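You operate a simulated robot arm through the tools that you are given. There is no shell and no other tool.

The job below is to be done with a simulated robot arm. You get a single attempt, and the scene is never put back.

Task
Lid and seal the tub that the order card names.
Fine: its own lid, pressed home by the small press; sliding plate back in the middle, purple switch off. Where these are worked on the way, their far stop is far enough and under half their travel is too little: sliding plate.

The check looks at the end state, three seconds after you hand in, the way a careful person would. Anything else that was tipped, shoved, dropped, spilled or broken makes it a failure. Lids that push on must go on centred and level and be pressed home; caps that screw on are set level and turned clockwise until they are tight.

Robot
A 7-joint arm with a two-finger parallel gripper, fixed in place. Base frame: the origin is at the foot of the arm, x ahead of it, y to its left, z up; the work surface is at about z = 0.8. Readings come in m, rad, newtons and seconds.
Its first joint turns from -2.601 to 2.601 rad. Payload 3.43 kg.
Tool frame: the origin (TCP) lies between the finger pads and is the grasp point; the fingertips stand 0.03 m ahead of it; z points along the fingers, y is the line along which they close. The gripper opens to 0.094 m. The fingers are 0.028 m wide and 0.01 m thick; the gripper's body (0.05 by 0.096 m) begins 0.055 m behind the TCP.
Orientation is that of the tool frame in the base frame, as a unit quaternion [w, x, y, z]. With the fingers straight down and closing along the base's y, the tool's x points along the base's -x, its y along +y and its z along -z.

Tools
- The arm moves only by the tool apply_moves. Its arguments are lists of equal length, an entry for each row: "dp": the shift along the base's x, y, z in m, a list of three; "rot": the turn, a rotation vector about the base's x, y, z in rad, a list of three; "grip": the closure in counts, from 0 (fully open) to 255 (shut). In form: {"dp": [[dx, dy, dz], ...], "rot": [[wx, wy, wz], ...], "grip": [grip, ...]}. A call has 1 to 20 rows; each row shifts and turns the commanded pose from where the row before left it. A row lasts 0.2 s, in which the tool goes at most 0.05 m and 0.15 rad; a call with a longer step from one row to the next is refused whole, and so is a gripper value outside its range. Where a pose cannot be reached the arm comes as near as it can. A force on the tool above 90 N (or 10 N above the force at the start of the call, whichever is more), or a blocked arm, ends the call early, and 0.2 s more pass. The fingers move at their own pace (about 0.045 m/s each) and stop on an object; they squeeze with about 35 N. The grip force told is the motor's: it shows also when the fingers shut on nothing. Time passes only in rows, and 0.2 s behind the last, so rows that do not move let the fingers close. It gives the time, the measured TCP pose, the force on the tool (base axes), the opening and the grip force at its end, in the units of the frame above (readings bear some noise), with the torque about the TCP (base axes, N m) and any sound that the robot's microphone picked up.
- Cameras (640 x 400 px; columns grow to the right, rows downward): "scene" is fixed at [0.2215, -0.4994, 1.5344]; the picture's right is [-0.20, -0.98, 0.00], its down [-0.76, 0.16, -0.63] and it looks along [0.61, -0.13, -0.78] (base axes); focal length 306 px, centre (320, 200). "wrist" rides on the gripper at [0.076, 0.014, -0.102] in the tool frame; the picture's right is [-0.18, 0.98, 0.00], its down [-0.75, -0.14, -0.64] and it looks along [-0.63, -0.12, 0.77] (tool axes); focal length 243 px, centre (320, 200). There is no depth. A picture from a camera that has moved, and an enlarged one, comes with that camera's place and axes in the base frame and with its lens.
- grab_frame(camera): a new picture of that camera. No time passes.
- inspect(camera, box): a new picture of the part [left, top, right, bottom] of that camera's present view, enlarged. No time passes.
- finish_job(): hands the job in; it is judged then, once.

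Places have to be worked out from the pictures, the camera data and where the tool is seen. Open the gripper and draw the arm clear of the work before you hand the job in, unless the task says otherwise.

The tools are called after "Emit:" by a JSON object that holds its "method" and its "body". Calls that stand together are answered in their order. apply_moves: Moves the arm, as the interface text tells. Its arguments: {"type":"object","properties":{"dp":{"type":"array","items":{"type":"array","items":{"type":"number"}}},"rot":{"type":"array","items":{"type":"array","items":{"type":"number"}}},"grip":{"type":"array","items":{"type":"number"}}},"required":["dp","rot","grip"]} The other tools are called the same way: grab_frame (camera) takes a picture; inspect (camera, box) takes an enlarged picture of a part of a camera's view; finish_job () hands the job in.

At the start:

```text
t: 0.0
tool_pos: [0.7714, -0.6171, 1.1878]
tool_rot: [0.001, 0.001, 1.0, 0.0]
contact_force: [0.1, -0.7, 0.1]
wrist_torque: [0.04, -0.01, 0.03]
opening: 0.0938
grasp_force: 0.0
```

scene: 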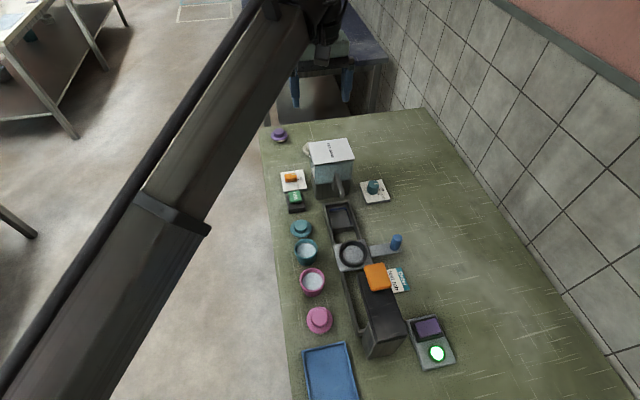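
wrist: 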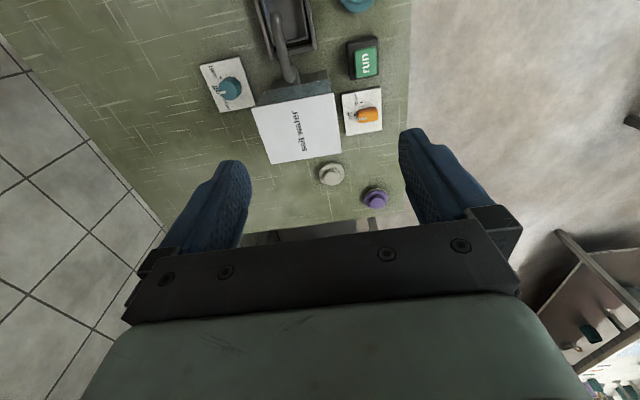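

I see a bench with tubs, lids, a press and several panels. I'll look closer at the parts before moving.

Emit:
{"method": "inspect", "body": {"camera": "scene", "box": [260, 110, 420, 210]}}

Emit:
{"method": "inspect", "body": {"camera": "scene", "box": [270, 200, 430, 300]}}

Emit:
{"method": "inspect", "body": {"camera": "scene", "box": [300, 260, 480, 400]}}

Emit:
{"method": "inspect", "body": {"camera": "wrist", "box": [180, 0, 420, 230]}}

```text
4.00 times, centred on (340, 160) of scene
camera zoom: at [0.2215, -0.4994, 1.5344], right [-0.2, -0.98, 0.0], down [-0.76, 0.16, -0.63], along [0.61, -0.13, -0.78], focal length 1222 px, centre (240, 360)
```

zoom: 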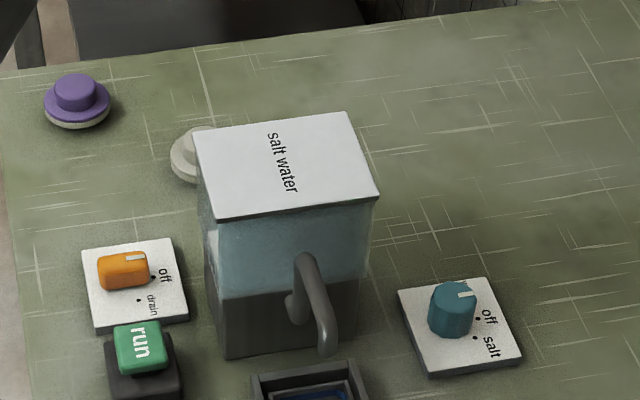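

```text
4.00 times, centred on (350, 250) of scene
camera zoom: at [0.2215, -0.4994, 1.5344], right [-0.2, -0.98, 0.0], down [-0.76, 0.16, -0.63], along [0.61, -0.13, -0.78], focal length 1222 px, centre (200, 0)
```

zoom: 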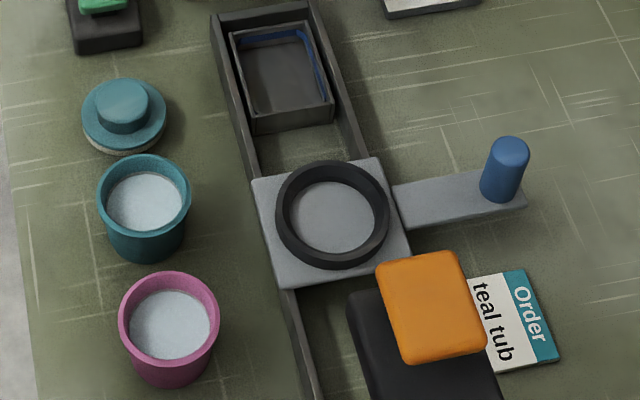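

```text
2.86 times, centred on (390, 330) of scene
camera zoom: at [0.2215, -0.4994, 1.5344], right [-0.2, -0.98, 0.0], down [-0.76, 0.16, -0.63], along [0.61, -0.13, -0.78], focal length 873 px, centre (120, -171)
```

zoom: 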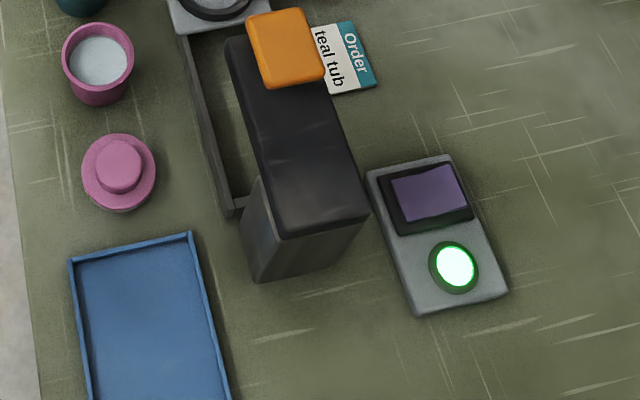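

```text
1.74 times, centred on (300, 115) of wrist
camera zoom: at [0.6946, -0.6028, 1.2895], right [0.18, 0.98, 0.0], down [0.75, -0.14, 0.64], along [0.63, -0.12, -0.77], focal length 422 px, centre (355, 348)
```

zoom: 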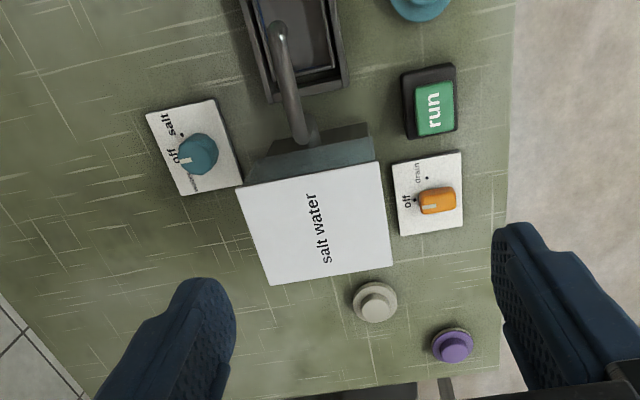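

The card says teal tub. The plate carries a ring seat, the press seems to be worked by the orange pad, and there is a purple rocker with a green lamp. I'll turn the wrist a quarter turn and draw back to get the camera over the tubs, the plate and the press.

Emit:
{"method": "apply_moves", "body": {"dp": [[-0.0173, 0.0106, 0], [-0.0173, 0.0106, 0], [-0.0173, 0.0106, 0], [-0.0173, 0.0106, 0], [-0.0173, 0.0106, 0], [-0.0173, 0.0106, 0], [-0.0173, 0.0106, 0], [-0.0173, 0.0106, 0], [-0.0173, 0.0106, 0], [-0.0173, 0.0106, 0], [-0.0173, 0.0106, 0]], "rot": [[0, 0, -0.1428], [0, 0, -0.1428], [0, 0, -0.1428], [0, 0, -0.1428], [0, 0, -0.1428], [0, 0, -0.1428], [0, 0, -0.1428], [0, 0, -0.1428], [0, 0, -0.1428], [0, 0, -0.1428], [0, 0, -0.1428]], "grip": [0, 0, 0, 0, 0, 0, 0, 0, 0, 0, 0]}}

```text
t: 2.4
tool_pos: [0.5924, -0.5108, 1.1586]
tool_rot: [0.006, 0.708, 0.706, 0.001]
contact_force: [0.5, 0.4, -1.1]
wrist_torque: [0.03, 0.01, 0.02]
opening: 0.0943
grasp_force: 0.0
out of reach, approached as far as the arm can: row 8, 9, 10, 11
```

The turn worked, though the arm stopped a little short of the commanded height. I'll look through the wrist camera.

Emit:
{"method": "grab_frame", "body": {"camera": "wrist"}}

Emit:
{"method": "grab_frame", "body": {"camera": "scene"}}

```text
taken
camera wrist: at [0.6039, -0.4333, 1.2591], right [0.98, -0.19, 0.01], down [-0.15, -0.75, 0.65], along [-0.11, -0.64, -0.76], focal length 243 px, centre (320, 200)
```

wrist: 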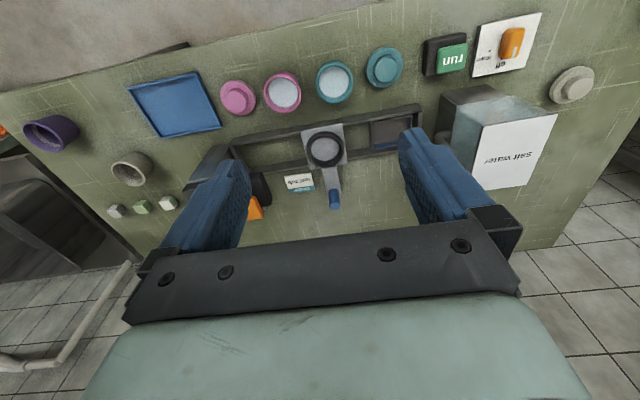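

```text
taken
```

scene: 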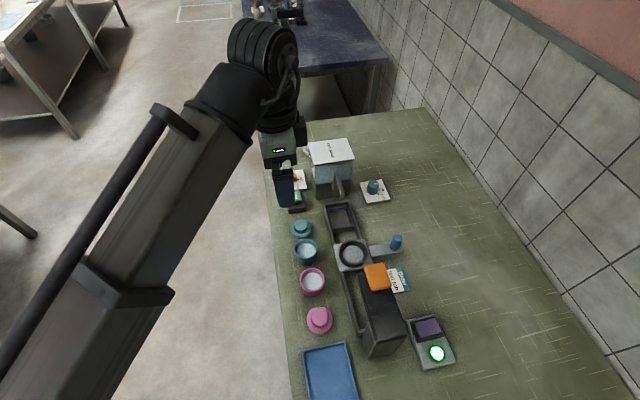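

The wrist view shows the tubs, the plate and, at the other end, more distractor items. I'll enlarge the working area.

Emit:
{"method": "inspect", "body": {"camera": "wrist", "box": [220, 40, 440, 220]}}

Emit:
{"method": "inspect", "body": {"camera": "scene", "box": [330, 250, 470, 380]}}

```text
2.22 times, centred on (330, 130) of wrist
camera zoom: at [0.6039, -0.4333, 1.2591], right [0.98, -0.19, 0.01], down [-0.15, -0.75, 0.65], along [-0.11, -0.64, -0.76], focal length 539 px, centre (298, 356)
```

zoom: 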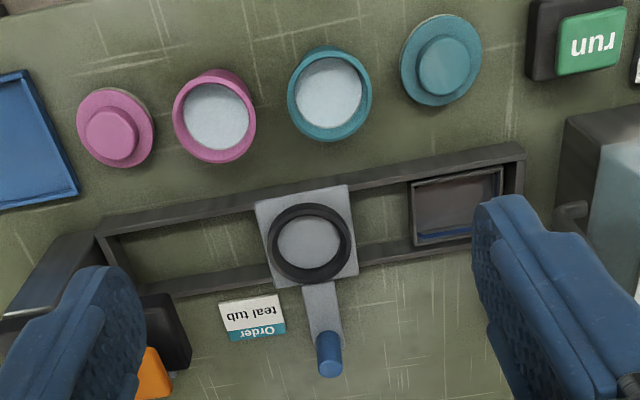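

```text
3.08 times, centred on (400, 315) of scene
camera zoom: at [0.2215, -0.4994, 1.5344], right [-0.2, -0.98, 0.0], down [-0.76, 0.16, -0.63], along [0.61, -0.13, -0.78], focal length 940 px, centre (74, -154)
```

zoom: 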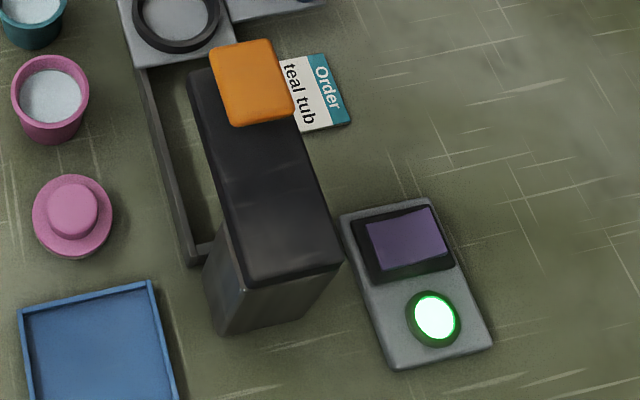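

Triangulating the two views puts the teal tub's rim near (0.610, -0.542, 0.845) with a diameter of about 0.06. The ring seat is near (0.577, -0.658, 0.84). Next I'll turn another quarter so the camera looks back toward the press and the switch.

Emit:
{"method": "apply_moves", "body": {"dp": [[0.01, -0.012, -0.004], [0.01, -0.012, -0.004], [0.01, -0.012, -0.004], [0.01, -0.012, -0.004], [0.01, -0.012, -0.004], [0.01, -0.012, -0.004], [0.01, -0.012, -0.004], [0.01, -0.012, -0.004], [0.01, -0.012, -0.004], [0.01, -0.012, -0.004], [0.01, -0.012, -0.004]], "rot": [[0, 0, -0.1428], [0, 0, -0.1428], [0, 0, -0.1428], [0, 0, -0.1428], [0, 0, -0.1428], [0, 0, -0.1428], [0, 0, -0.1428], [0, 0, -0.1428], [0, 0, -0.1428], [0, 0, -0.1428], [0, 0, -0.1428]], "grip": [0, 0, 0, 0, 0, 0, 0, 0, 0, 0, 0]}}

Emit:
{"method": "grab_frame", "body": {"camera": "wrist"}}

```text
t: 4.8
tool_pos: [0.7016, -0.6443, 1.1127]
tool_rot: [0.0, 1.0, -0.001, 0.0]
contact_force: [0.9, 0.0, 0.0]
wrist_torque: [-0.01, 0.02, 0.0]
opening: 0.094
grasp_force: 0.0
```

```text
taken
camera wrist: at [0.7777, -0.6578, 1.214], right [-0.19, -0.98, 0.0], down [-0.75, 0.14, 0.64], along [-0.63, 0.12, -0.77], focal length 243 px, centre (320, 200)
```

wrist: 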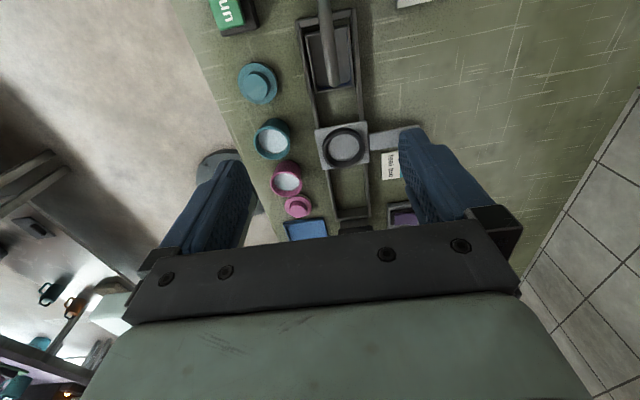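

The half-turn pose reads well. I'll move back toward the base so the press comes into the clear top half of the picture.

Emit:
{"method": "apply_moves", "body": {"dp": [[-0.03, -0.003, -0.003], [-0.03, -0.003, -0.003], [-0.03, -0.003, -0.003], [-0.03, -0.003, -0.003], [-0.03, -0.003, -0.003]], "rot": [[0, 0, 0], [0, 0, 0], [0, 0, 0], [0, 0, 0], [0, 0, 0]], "grip": [0, 0, 0, 0, 0]}}

Emit:
{"method": "grab_frame", "body": {"camera": "wrist"}}

Emit:
{"method": "inspect", "body": {"camera": "wrist", "box": [220, 40, 440, 240]}}

```text
t: 6.0
tool_pos: [0.5525, -0.6574, 1.0988]
tool_rot: [-0.001, 1.0, 0.001, 0.0]
contact_force: [-0.9, 0.0, 0.5]
wrist_torque: [0.0, 0.01, 0.0]
opening: 0.094
grasp_force: 0.1
```

```text
taken
camera wrist: at [0.6281, -0.6714, 1.2008], right [-0.18, -0.98, 0.0], down [-0.75, 0.14, 0.64], along [-0.63, 0.12, -0.77], focal length 243 px, centre (320, 200)
```

wrist: 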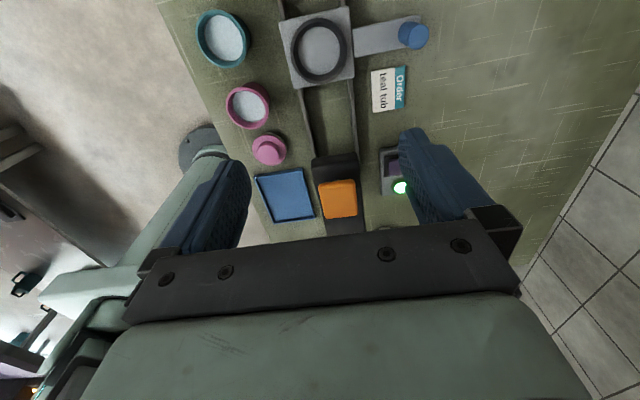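

```text
2.00 times, centred on (330, 140) of wrist
camera zoom: at [0.6281, -0.6714, 1.2008], right [-0.18, -0.98, 0.0], down [-0.75, 0.14, 0.64], along [-0.63, 0.12, -0.77], focal length 485 px, centre (300, 320)
```

zoom: 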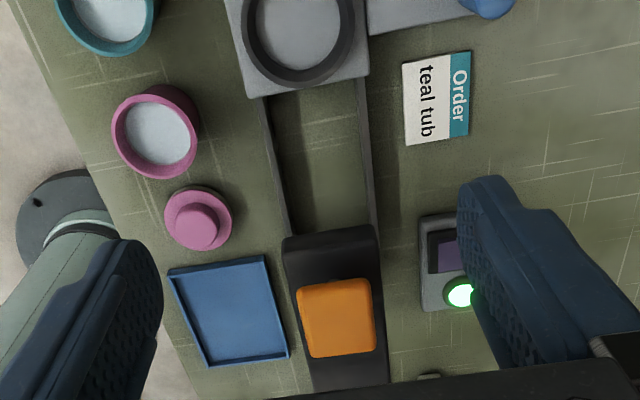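

Triangulation puts the orange pad's top at about (0.447, -0.658, 0.982). Next I'll shift sideways for a clear view of the purple rocker and its lamp.

Emit:
{"method": "apply_moves", "body": {"dp": [[-0.01, -0.024, -0.01], [-0.01, -0.024, -0.01], [-0.01, -0.024, -0.01], [-0.01, -0.024, -0.01], [-0.01, -0.024, -0.01]], "rot": [[0, 0, 0], [0, 0, 0], [0, 0, 0], [0, 0, 0], [0, 0, 0]], "grip": [0, 0, 0, 0, 0]}}

Emit:
{"method": "grab_frame", "body": {"camera": "wrist"}}

Emit:
{"method": "inspect", "body": {"camera": "wrist", "box": [220, 40, 440, 240]}}

```text
t: 7.2
tool_pos: [0.503, -0.7767, 1.0505]
tool_rot: [0.0, 1.0, 0.0, 0.0]
contact_force: [-0.1, 0.3, 0.3]
wrist_torque: [0.02, -0.04, -0.01]
opening: 0.0937
grasp_force: 0.0
```

```text
taken
camera wrist: at [0.5778, -0.7911, 1.152], right [-0.18, -0.98, 0.0], down [-0.75, 0.14, 0.64], along [-0.63, 0.12, -0.77], focal length 243 px, centre (320, 200)
```

wrist: 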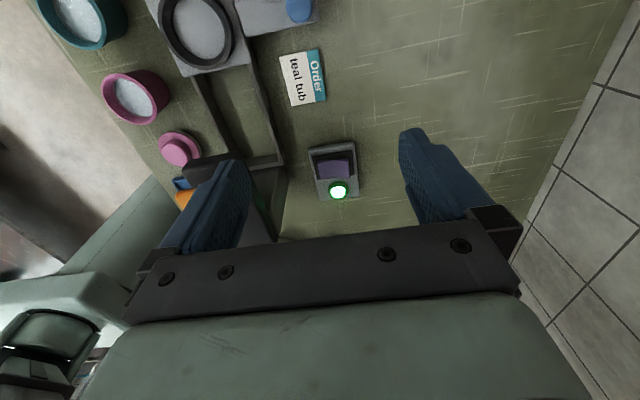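

```text
2.00 times, centred on (330, 140) of wrist
camera zoom: at [0.5778, -0.7911, 1.152], right [-0.18, -0.98, 0.0], down [-0.75, 0.14, 0.64], along [-0.63, 0.12, -0.77], focal length 485 px, centre (300, 320)
```

zoom: 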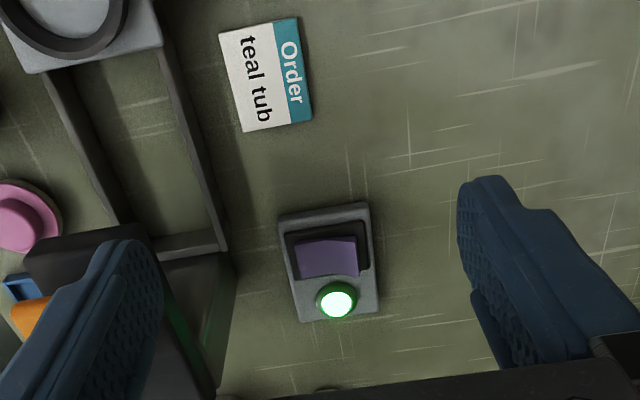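

The rocker is in clear view. I'll zoom in tightly on it from both cameras.

Emit:
{"method": "inspect", "body": {"camera": "wrist", "box": [300, 130, 370, 215]}}

Emit:
{"method": "inspect", "body": {"camera": "scene", "box": [400, 305, 470, 380]}}

Emit:
{"method": "inspect", "body": {"camera": "scene", "box": [330, 240, 420, 365]}}

```text
4.71 times, centred on (335, 172) of wrist
camera zoom: at [0.5778, -0.7911, 1.152], right [-0.18, -0.98, 0.0], down [-0.75, 0.14, 0.64], along [-0.63, 0.12, -0.77], focal length 1142 px, centre (249, 329)
```

zoom: 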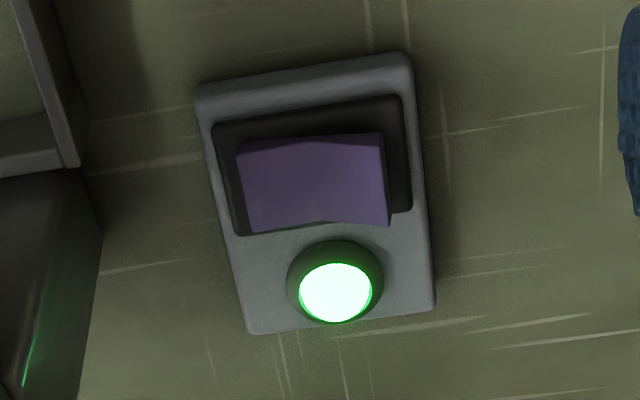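

```text
5.33 times, centred on (435, 342) of scene
camera zoom: at [0.2215, -0.4994, 1.5344], right [-0.2, -0.98, 0.0], down [-0.76, 0.16, -0.63], along [0.61, -0.13, -0.78], focal length 1629 px, centre (-293, -560)
```

zoom: 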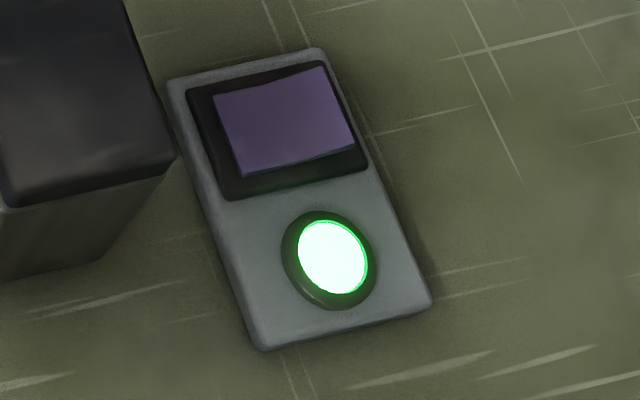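

```text
3.20 times, centred on (375, 302) of scene
camera zoom: at [0.2215, -0.4994, 1.5344], right [-0.2, -0.98, 0.0], down [-0.76, 0.16, -0.63], along [0.61, -0.13, -0.78], focal length 978 px, centre (144, -128)
```

zoom: 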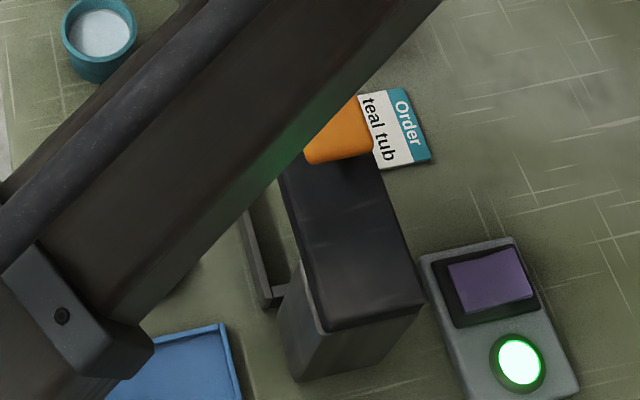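

The rocker seems to be split along the x direction, with two halves left and right. I'll come lower for a sharper look at which half is pressed in, keeping clear of the press post.

Emit:
{"method": "apply_moves", "body": {"dp": [[-0.012, -0.001, -0.02], [-0.012, -0.001, -0.02], [-0.012, -0.001, -0.02], [-0.012, -0.001, -0.02], [-0.012, -0.001, -0.02]], "rot": [[0, 0, 0], [0, 0, 0], [0, 0, 0], [0, 0, 0], [0, 0, 0]], "grip": [0, 0, 0, 0, 0]}}

Emit:
{"method": "grab_frame", "body": {"camera": "wrist"}}

Emit:
{"method": "inspect", "body": {"camera": "wrist", "box": [280, 110, 380, 220]}}

```text
t: 8.4
tool_pos: [0.4421, -0.7828, 0.9497]
tool_rot: [0.0, 1.0, 0.002, 0.0]
contact_force: [0.2, 0.8, -0.6]
wrist_torque: [0.0, 0.01, -0.01]
opening: 0.0939
grasp_force: 0.1
```

```text
taken
camera wrist: at [0.5171, -0.7965, 1.0515], right [-0.18, -0.98, 0.0], down [-0.75, 0.14, 0.64], along [-0.63, 0.12, -0.77], focal length 243 px, centre (320, 200)
```

wrist: 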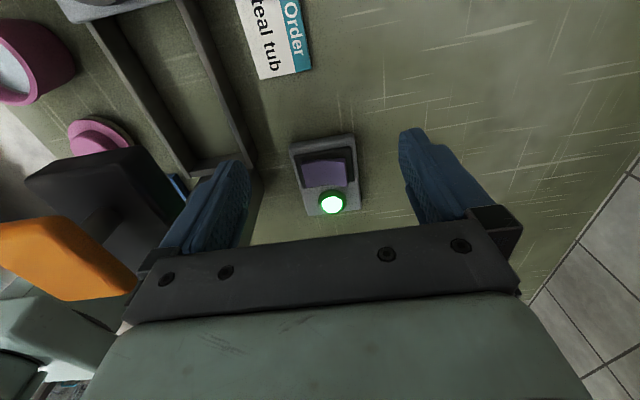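

```text
3.64 times, centred on (330, 165) of wrist
camera zoom: at [0.5171, -0.7965, 1.0515], right [-0.18, -0.98, 0.0], down [-0.75, 0.14, 0.64], along [-0.63, 0.12, -0.77], focal length 882 px, centre (284, 327)
```

zoom: 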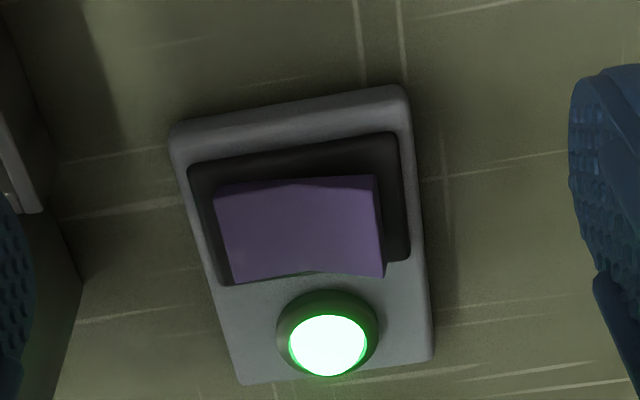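

The rocker's right half (-y) stands up and its left half (+y) is down. I'll look at the press, visible at the left of this view.

Emit:
{"method": "inspect", "body": {"camera": "wrist", "box": [0, 80, 260, 310]}}

Emit:
{"method": "inspect", "body": {"camera": "wrist", "box": [0, 0, 340, 200]}}

```text
1.74 times, centred on (130, 195) of wrist
camera zoom: at [0.5171, -0.7965, 1.0515], right [-0.18, -0.98, 0.0], down [-0.75, 0.14, 0.64], along [-0.63, 0.12, -0.77], focal length 422 px, centre (650, 209)
```

zoom: 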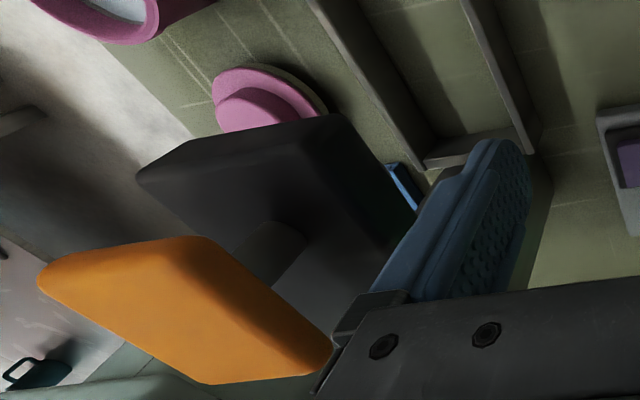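

```text
1.88 times, centred on (170, 100) of wrist
camera zoom: at [0.5171, -0.7965, 1.0515], right [-0.18, -0.98, 0.0], down [-0.75, 0.14, 0.64], along [-0.63, 0.12, -0.77], focal length 457 px, centre (602, 388)
```

zoom: 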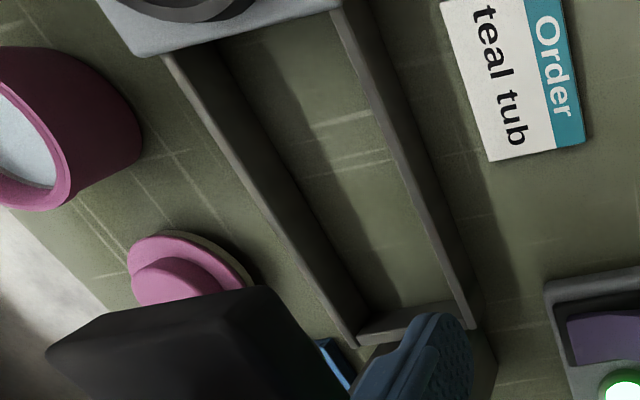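

The press is a rod-mounted orange pad above a black head, so it has to be pushed straight down. Now I'll rise clear and go above the teal tub for a close look before grasping.

Emit:
{"method": "apply_moves", "body": {"dp": [[0, 0, 0.037], [0, 0, 0.037], [0, 0, 0.037], [0.024, 0.0344, 0], [0.024, 0.0344, 0], [0.024, 0.0344, 0], [0.024, 0.0344, 0], [0.024, 0.0344, 0], [0.024, 0.0344, 0], [0.024, 0.0344, 0], [0, 0, -0.03], [0, 0, -0.03], [0, 0, 0]], "rot": [[0, 0, 0], [0, 0, 0], [0, 0, 0], [0, 0, 0], [0, 0, 0], [0, 0, 0], [0, 0, 0], [0, 0, 0], [0, 0, 0], [0, 0, 0], [0, 0, 0], [0, 0, 0], [0, 0, 0]], "grip": [0, 0, 0, 0, 0, 0, 0, 0, 0, 0, 0, 0, 0]}}

Emit:
{"method": "grab_frame", "body": {"camera": "wrist"}}

Emit:
{"method": "inspect", "body": {"camera": "wrist", "box": [240, 20, 420, 170]}}

```text
t: 11.2
tool_pos: [0.6098, -0.5397, 1.0008]
tool_rot: [-0.001, 1.0, 0.0, 0.0]
contact_force: [-0.5, 0.3, -0.3]
wrist_torque: [0.0, -0.03, -0.01]
opening: 0.0939
grasp_force: 0.0
```

```text
taken
camera wrist: at [0.6847, -0.5538, 1.1027], right [-0.18, -0.98, 0.0], down [-0.75, 0.14, 0.64], along [-0.63, 0.12, -0.77], focal length 243 px, centre (320, 200)
```

wrist: 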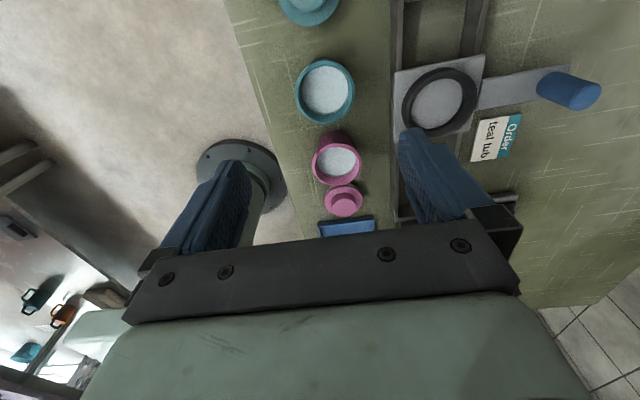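

```text
2.67 times, centred on (330, 95) of wrist
camera zoom: at [0.6847, -0.5538, 1.1027], right [-0.18, -0.98, 0.0], down [-0.75, 0.14, 0.64], along [-0.63, 0.12, -0.77], focal length 647 px, centre (293, 480)
```

zoom: 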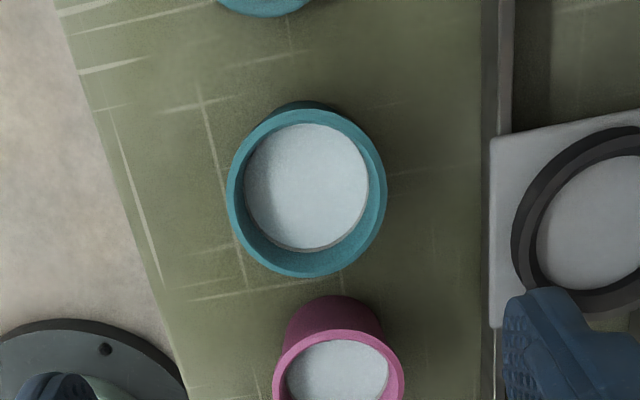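

Combining the views puts the tub rim at about (0.611, -0.545, 0.838). I'll centre over it and lower open fingers around the upper half of the tub, then look before closing.

Emit:
{"method": "apply_moves", "body": {"dp": [[0.0015, -0.0052, -0.02], [0, 0, -0.03], [0, 0, -0.03], [0, 0, -0.03], [0, 0, -0.02], [0, 0, -0.012], [0, 0, -0.01], [0, 0, 0]], "rot": [[0, 0, 0], [0, 0, 0], [0, 0, 0], [0, 0, 0], [0, 0, 0], [0, 0, 0], [0, 0, 0], [0, 0, 0]], "grip": [0, 0, 0, 0, 0, 0, 0, 0]}}

Emit:
{"method": "grab_frame", "body": {"camera": "wrist"}}

Emit:
{"method": "inspect", "body": {"camera": "wrist", "box": [220, 100, 420, 225]}}

Emit:
{"method": "grab_frame", "body": {"camera": "scene"}}

```text
t: 13.0
tool_pos: [0.6111, -0.5467, 0.8473]
tool_rot: [0.0, 1.0, -0.001, 0.0]
contact_force: [0.1, 0.5, -0.1]
wrist_torque: [-0.01, 0.02, -0.01]
opening: 0.094
grasp_force: 0.1
```

```text
taken
camera wrist: at [0.6867, -0.5597, 0.9497], right [-0.18, -0.98, 0.0], down [-0.75, 0.14, 0.64], along [-0.63, 0.12, -0.77], focal length 243 px, centre (320, 200)
```

wrist: 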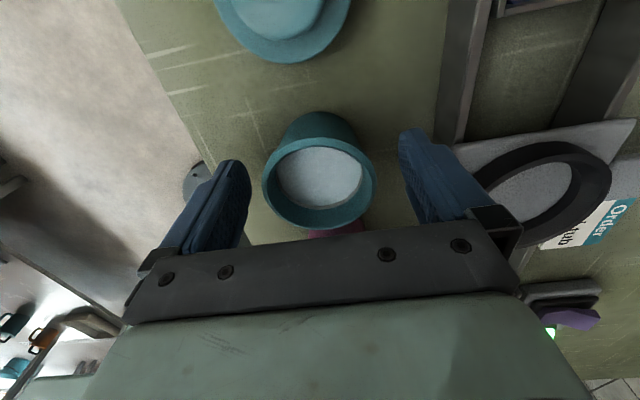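

```text
3.20 times, centred on (320, 162) of wrist
camera zoom: at [0.6867, -0.5597, 0.9497], right [-0.18, -0.98, 0.0], down [-0.75, 0.14, 0.64], along [-0.63, 0.12, -0.77], focal length 776 px, centre (320, 320)
```

zoom: 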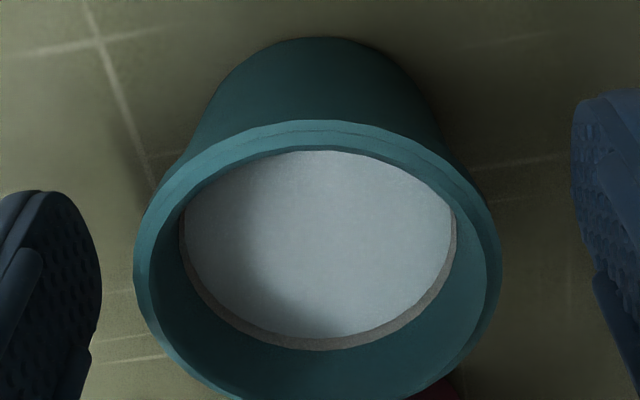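

```text
taken
```

scene: 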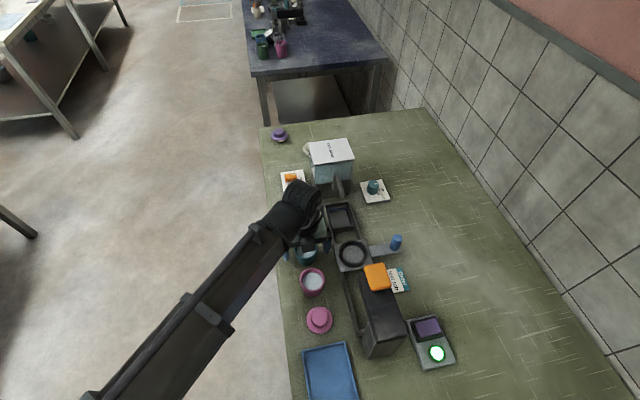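

The fingers straddle the tub symmetrically and the rim sits just below the TCP plane. I'll close on it.

Emit:
{"method": "apply_moves", "body": {"dp": [[0, 0, 0], [0, 0, 0], [0, 0, 0], [0, 0, 0], [0, 0, 0]], "rot": [[0, 0, 0], [0, 0, 0], [0, 0, 0], [0, 0, 0], [0, 0, 0]], "grip": [255, 255, 255, 255, 255]}}

Emit:
{"method": "inspect", "body": {"camera": "wrist", "box": [220, 100, 420, 225]}}

```text
t: 14.2
tool_pos: [0.6113, -0.5457, 0.8485]
tool_rot: [0.0, 1.0, 0.0, 0.0]
contact_force: [-0.8, 0.6, -0.3]
wrist_torque: [0.01, -0.07, 0.0]
opening: 0.0566
grasp_force: 35.0
```

```text
3.20 times, centred on (320, 162) of wrist
camera zoom: at [0.6867, -0.5597, 0.9497], right [-0.18, -0.98, 0.0], down [-0.75, 0.14, 0.64], along [-0.63, 0.12, -0.77], focal length 776 px, centre (320, 320)
```

zoom: 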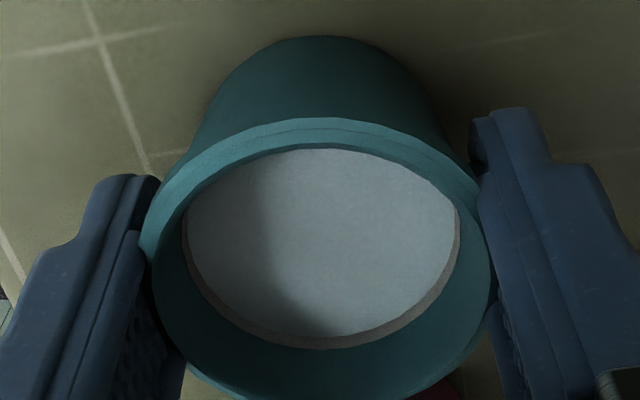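

The grip holds at 35 N with the opening at 0.0566. I'll lift gently and straight up, then look.

Emit:
{"method": "apply_moves", "body": {"dp": [[0, 0, 0.005], [0, 0, 0.01], [0, 0, 0.015], [0, 0, 0.02], [0, 0, 0.02], [0, 0, 0.015], [0, 0, 0.008], [0, 0, 0]], "rot": [[0, 0, 0], [0, 0, 0], [0, 0, 0], [0, 0, 0], [0, 0, 0], [0, 0, 0], [0, 0, 0], [0, 0, 0]], "grip": [255, 255, 255, 255, 255, 255, 255, 255]}}

Emit:
{"method": "grab_frame", "body": {"camera": "wrist"}}

Emit:
{"method": "inspect", "body": {"camera": "scene", "box": [260, 190, 420, 290]}}

```text
t: 16.0
tool_pos: [0.6117, -0.5477, 0.9441]
tool_rot: [-0.001, 1.0, 0.0, 0.0]
contact_force: [-0.3, -0.4, -0.4]
wrist_torque: [0.0, 0.02, -0.03]
opening: 0.0568
grasp_force: 35.2
```

```text
taken
camera wrist: at [0.687, -0.561, 1.0444], right [-0.18, -0.98, 0.0], down [-0.75, 0.14, 0.64], along [-0.63, 0.12, -0.77], focal length 243 px, centre (320, 200)
```

wrist: 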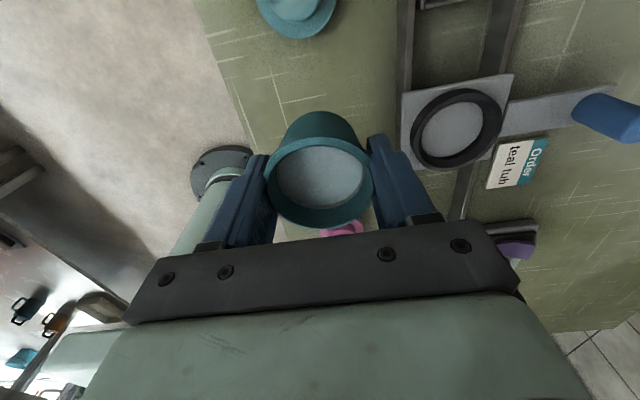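

```text
4.00 times, centred on (340, 240) of scene
camera zoom: at [0.2215, -0.4994, 1.5344], right [-0.2, -0.98, 0.0], down [-0.76, 0.16, -0.63], along [0.61, -0.13, -0.78], focal length 1222 px, centre (240, 40)
```

zoom: 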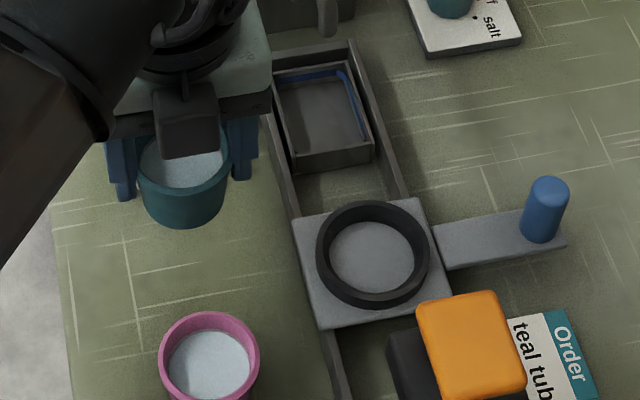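

The tub is held level and undisturbed. I'll carry it slowly over the ring seat, staying high.

Emit:
{"method": "apply_moves", "body": {"dp": [[-0.003, -0.01, 0], [-0.005, -0.017, 0], [-0.006, -0.02, 0], [-0.006, -0.02, 0], [-0.006, -0.02, 0], [-0.005, -0.017, 0], [-0.0027, -0.0093, 0], [0, 0, 0], [0, 0, 0]], "rot": [[0, 0, 0], [0, 0, 0], [0, 0, 0], [0, 0, 0], [0, 0, 0], [0, 0, 0], [0, 0, 0], [0, 0, 0], [0, 0, 0]], "grip": [255, 255, 255, 255, 255, 255, 255, 255, 255]}}

Emit:
{"method": "grab_frame", "body": {"camera": "wrist"}}

Emit:
{"method": "inspect", "body": {"camera": "scene", "box": [290, 190, 430, 290]}}

```text
t: 18.0
tool_pos: [0.5765, -0.661, 0.9428]
tool_rot: [0.0, 1.0, 0.0, 0.0]
contact_force: [-0.3, 1.1, 0.1]
wrist_torque: [-0.01, -0.02, -0.01]
opening: 0.0566
grasp_force: 34.5
```

```text
taken
camera wrist: at [0.653, -0.6748, 1.0435], right [-0.18, -0.98, 0.0], down [-0.75, 0.14, 0.64], along [-0.63, 0.12, -0.77], focal length 243 px, centre (320, 200)
```

wrist: 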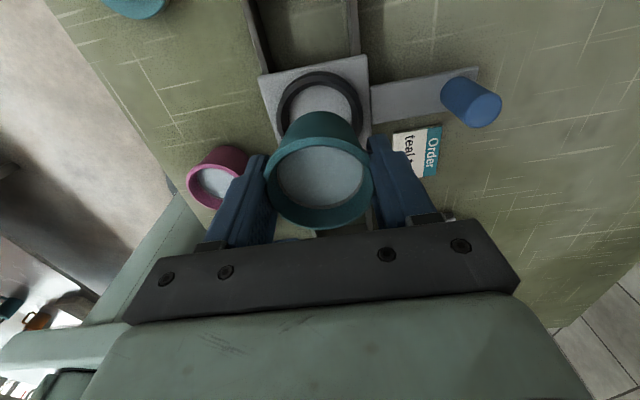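

```text
4.00 times, centred on (360, 240) of scene
camera zoom: at [0.2215, -0.4994, 1.5344], right [-0.2, -0.98, 0.0], down [-0.76, 0.16, -0.63], along [0.61, -0.13, -0.78], focal length 1222 px, centre (160, 40)
```

zoom: 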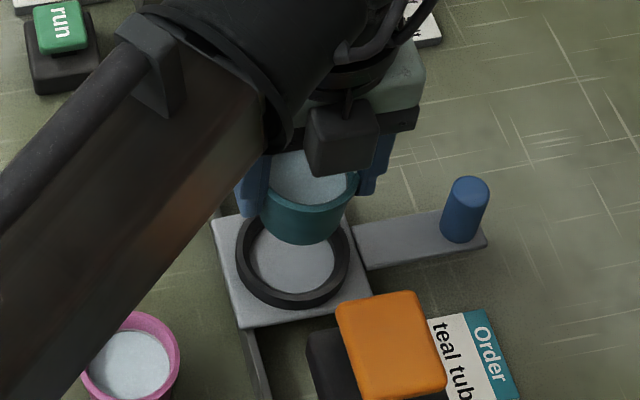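

I'll zoom in on the ring behind the tub to check alignment.

Emit:
{"method": "inspect", "body": {"camera": "wrist", "box": [230, 40, 410, 240]}}

Emit:
{"method": "inspect", "body": {"camera": "wrist", "box": [240, 50, 400, 150]}}

```text
2.00 times, centred on (320, 140) of wrist
camera zoom: at [0.653, -0.6748, 1.0435], right [-0.18, -0.98, 0.0], down [-0.75, 0.14, 0.64], along [-0.63, 0.12, -0.77], focal length 485 px, centre (320, 320)
```

zoom: 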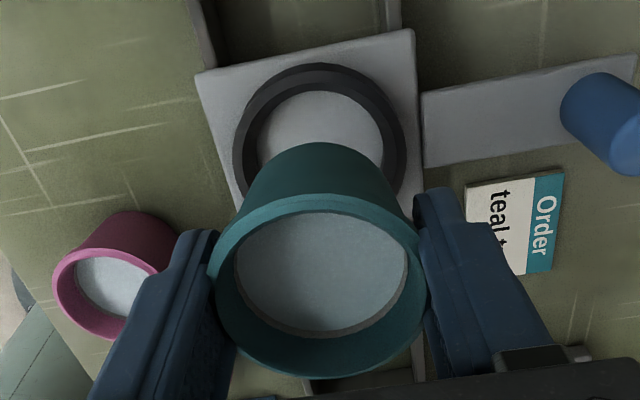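

```text
4.00 times, centred on (320, 100) of wrist
camera zoom: at [0.653, -0.6748, 1.0435], right [-0.18, -0.98, 0.0], down [-0.75, 0.14, 0.64], along [-0.63, 0.12, -0.77], focal length 970 px, centre (320, 600)
```

zoom: 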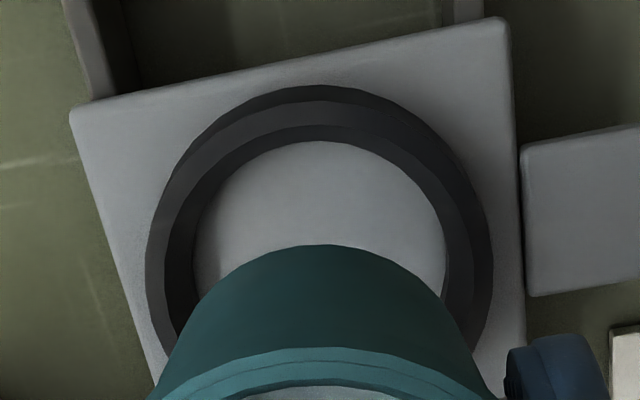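

The ring is centred on column 320, so the tub is aligned in y. I'll check the ring's height against my fingertips from the scene view.

Emit:
{"method": "inspect", "body": {"camera": "scene", "box": [335, 220, 395, 280]}}

Emit:
{"method": "inspect", "body": {"camera": "scene", "box": [290, 200, 390, 262]}}

```text
6.67 times, centred on (365, 250) of scene
camera zoom: at [0.2215, -0.4994, 1.5344], right [-0.2, -0.98, 0.0], down [-0.76, 0.16, -0.63], along [0.61, -0.13, -0.78], focal length 2036 px, centre (20, -133)
```

zoom: 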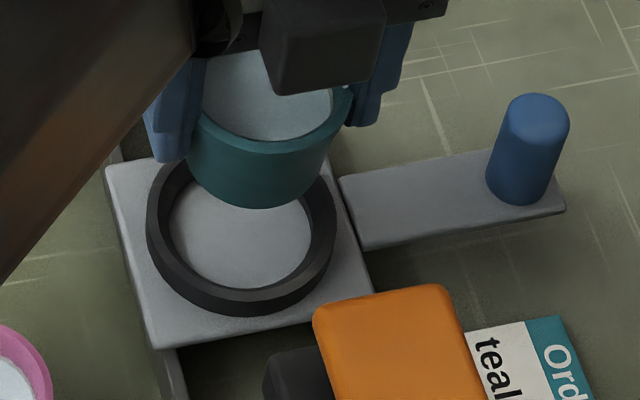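

```text
6.40 times, centred on (340, 231) of scene
camera zoom: at [0.2215, -0.4994, 1.5344], right [-0.2, -0.98, 0.0], down [-0.76, 0.16, -0.63], along [0.61, -0.13, -0.78], focal length 1955 px, centre (192, 2)
```

zoom: 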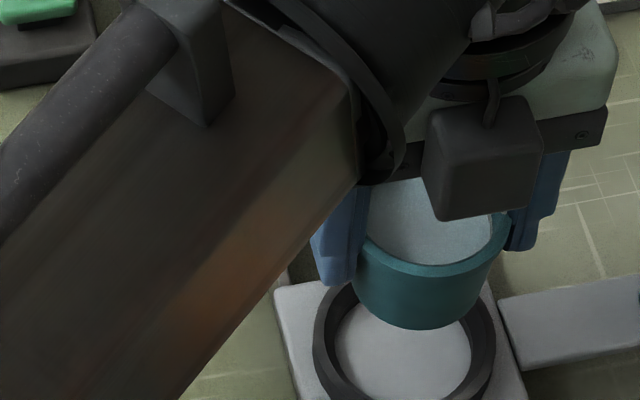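

The ring stands about 11 mm above the plate, and my fingertips are about 18 mm above the tub's base, so there is clearance. I'll lower the tub most of the way into the ring.

Emit:
{"method": "apply_moves", "body": {"dp": [[0.0005, 0, -0.012], [0, 0, -0.015], [0, 0, -0.015], [0, 0, -0.01], [0, 0, -0.006], [0, 0, 0]], "rot": [[0, 0, 0], [0, 0, 0], [0, 0, 0], [0, 0, 0], [0, 0, 0], [0, 0, 0]], "grip": [255, 255, 255, 255, 255, 255]}}

Emit:
{"method": "inspect", "body": {"camera": "wrist", "box": [240, 50, 400, 150]}}

Emit:
{"method": "inspect", "body": {"camera": "scene", "box": [320, 220, 400, 280]}}

```text
t: 19.4
tool_pos: [0.5788, -0.6599, 0.8839]
tool_rot: [0.001, 1.0, 0.0, 0.0]
contact_force: [0.7, -0.8, 21.5]
wrist_torque: [-0.01, 0.08, -0.12]
opening: 0.0566
grasp_force: 34.5
```

```text
4.00 times, centred on (320, 100) of wrist
camera zoom: at [0.6536, -0.6736, 0.9865], right [-0.18, -0.98, 0.0], down [-0.75, 0.14, 0.64], along [-0.63, 0.12, -0.77], focal length 970 px, centre (320, 600)
```

zoom: 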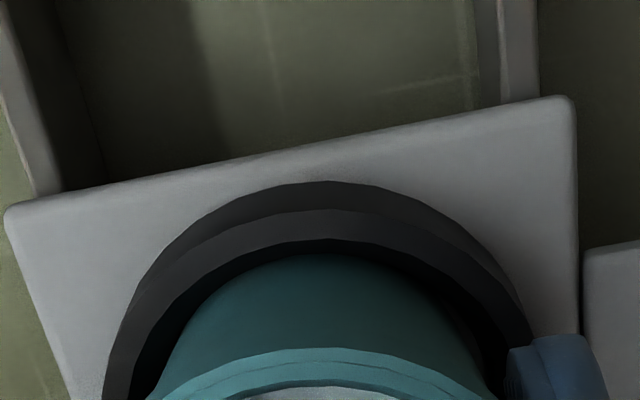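

```text
6.67 times, centred on (360, 250) of scene
camera zoom: at [0.2215, -0.4994, 1.5344], right [-0.2, -0.98, 0.0], down [-0.76, 0.16, -0.63], along [0.61, -0.13, -0.78], focal length 2036 px, centre (53, -133)
```

zoom: 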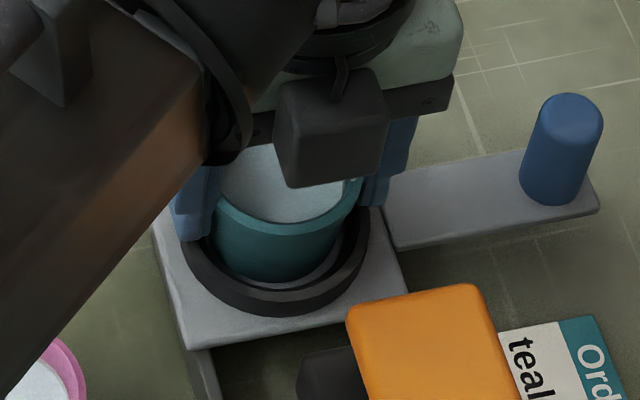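

There is 21.5 N of upward force, so the tub has touched down. I'll check whether it stands on the plate floor rather than on the ring's edge.

Emit:
{"method": "inspect", "body": {"camera": "scene", "box": [340, 240, 380, 270]}}

Emit:
{"method": "inspect", "body": {"camera": "wrist", "box": [260, 80, 390, 170]}}

```text
13.33 times, centred on (360, 255) of scene
camera zoom: at [0.2215, -0.4994, 1.5344], right [-0.2, -0.98, 0.0], down [-0.76, 0.16, -0.63], along [0.61, -0.13, -0.78], focal length 4073 px, centre (-213, -533)
```

zoom: 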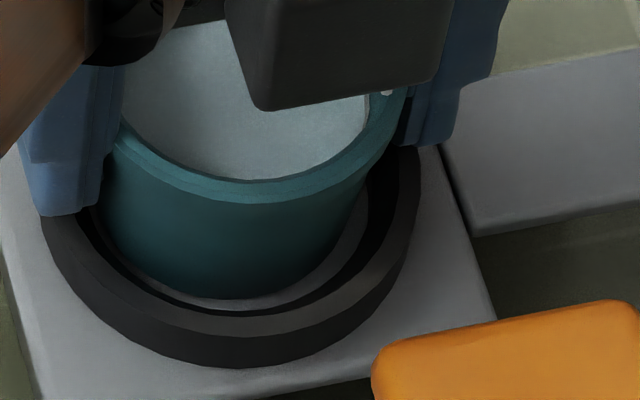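

```text
4.44 times, centred on (325, 125) of wrist
camera zoom: at [0.6536, -0.6736, 0.9865], right [-0.18, -0.98, 0.0], down [-0.75, 0.14, 0.64], along [-0.63, 0.12, -0.77], focal length 1078 px, centre (298, 533)
```

zoom: 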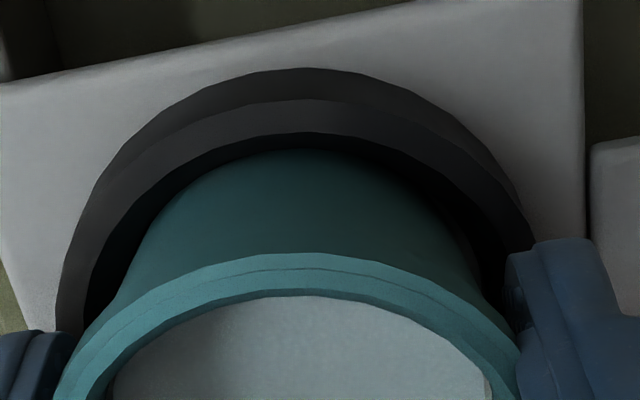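

The tub's base sits inside the ring on the plate floor (z ≈ 0.835), with an even gap around it. I'll ease the load off, open the fingers and rise straight up.

Emit:
{"method": "apply_moves", "body": {"dp": [[0, 0, 0.0006], [0, 0, 0], [0, 0, 0], [0, 0, 0], [0, 0, 0]], "rot": [[0, 0, 0], [0, 0, 0], [0, 0, 0], [0, 0, 0], [0, 0, 0]], "grip": [255, 255, 30, 30, 30]}}

Emit:
{"method": "inspect", "body": {"camera": "scene", "box": [320, 220, 400, 280]}}

Emit:
{"method": "grab_frame", "body": {"camera": "wrist"}}

```text
t: 20.6
tool_pos: [0.5783, -0.6599, 0.8842]
tool_rot: [0.0, 1.0, -0.001, 0.001]
contact_force: [0.1, 0.5, -0.1]
wrist_torque: [-0.02, -0.02, 0.02]
opening: 0.083
grasp_force: 0.1
```

```text
6.67 times, centred on (360, 250) of scene
camera zoom: at [0.2215, -0.4994, 1.5344], right [-0.2, -0.98, 0.0], down [-0.76, 0.16, -0.63], along [0.61, -0.13, -0.78], focal length 2036 px, centre (53, -133)
```

zoom: 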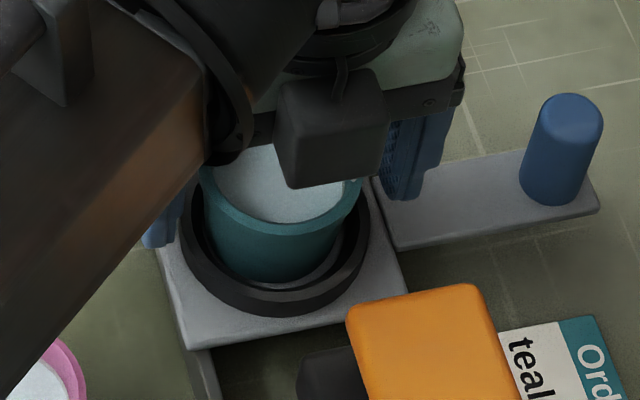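

```text
taken
camera wrist: at [0.654, -0.6739, 0.9854], right [-0.18, -0.98, 0.0], down [-0.75, 0.14, 0.64], along [-0.63, 0.12, -0.77], focal length 243 px, centre (320, 200)
```

wrist: 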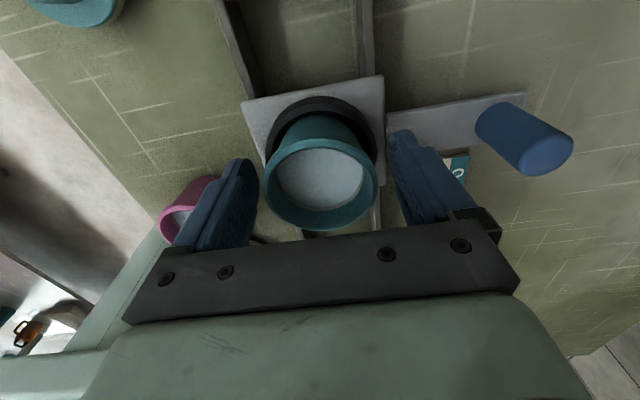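

The tub stands upright in the ring and the force is zero. I'll rise and move over the teal lid for a close look, going sideways first to stay clear of the dispenser spout.

Emit:
{"method": "apply_moves", "body": {"dp": [[0, 0, 0.015], [0, 0, 0.03], [0, 0, 0.035], [0, 0, 0.035], [0, 0.039, 0], [0, 0.039, 0], [0, 0.039, 0], [0.039, 0, 0], [0.039, 0, 0], [0.039, 0, 0], [0, 0, 0]], "rot": [[0, 0, 0], [0, 0, 0], [0, 0, 0], [0, 0, 0], [0, 0, 0], [0, 0, 0], [0, 0, 0], [0, 0, 0], [0, 0, 0], [0, 0, 0], [0, 0, 0]], "grip": [30, 30, 30, 30, 30, 30, 30, 30, 30, 30, 30]}}

Emit:
{"method": "grab_frame", "body": {"camera": "wrist"}}

Emit:
{"method": "inspect", "body": {"camera": "wrist", "box": [240, 30, 400, 150]}}

Emit:
{"method": "inspect", "body": {"camera": "scene", "box": [280, 190, 420, 290]}}

```text
t: 23.0
tool_pos: [0.6938, -0.5427, 0.9975]
tool_rot: [0.0, 1.0, 0.0, 0.0]
contact_force: [0.4, -0.3, -0.1]
wrist_torque: [-0.01, 0.02, 0.02]
opening: 0.0829
grasp_force: 0.1
```

```text
taken
camera wrist: at [0.77, -0.5579, 1.0989], right [-0.18, -0.98, 0.0], down [-0.75, 0.14, 0.64], along [-0.63, 0.12, -0.77], focal length 243 px, centre (320, 200)
```

wrist: 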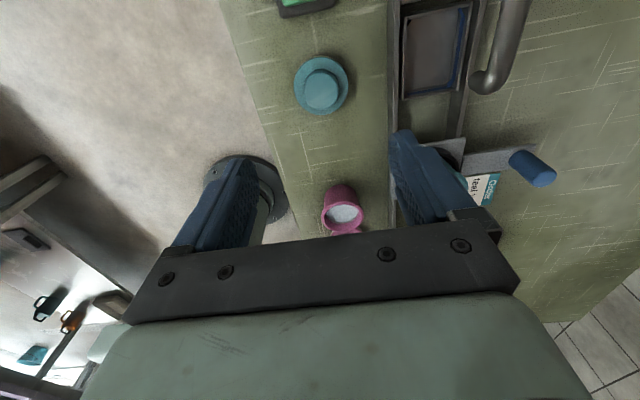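

```text
3.33 times, centred on (320, 90) of wrist
camera zoom: at [0.77, -0.5579, 1.0989], right [-0.18, -0.98, 0.0], down [-0.75, 0.14, 0.64], along [-0.63, 0.12, -0.77], focal length 809 px, centre (320, 567)
```

zoom: 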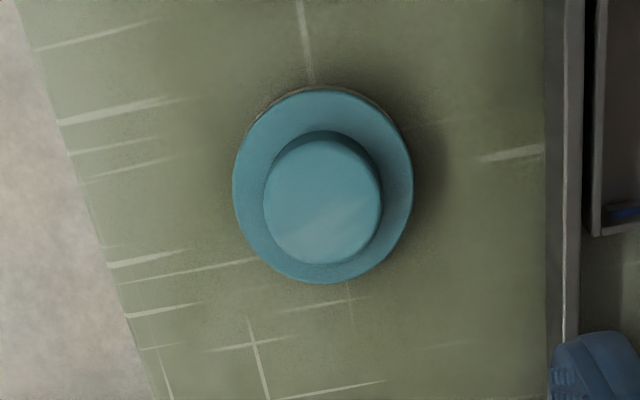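

```text
4.00 times, centred on (350, 240) of scene
camera zoom: at [0.2215, -0.4994, 1.5344], right [-0.2, -0.98, 0.0], down [-0.76, 0.16, -0.63], along [0.61, -0.13, -0.78], focal length 1222 px, centre (200, 40)
```

zoom: 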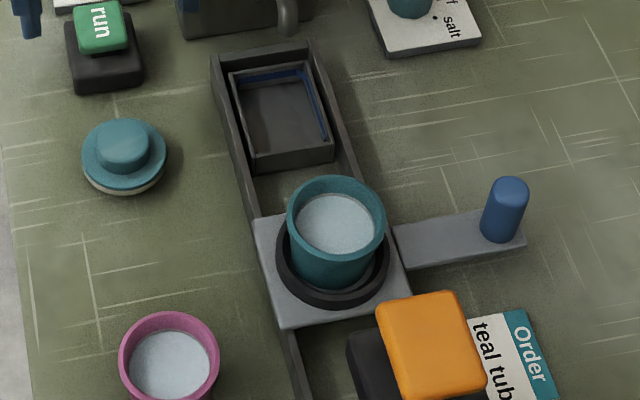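

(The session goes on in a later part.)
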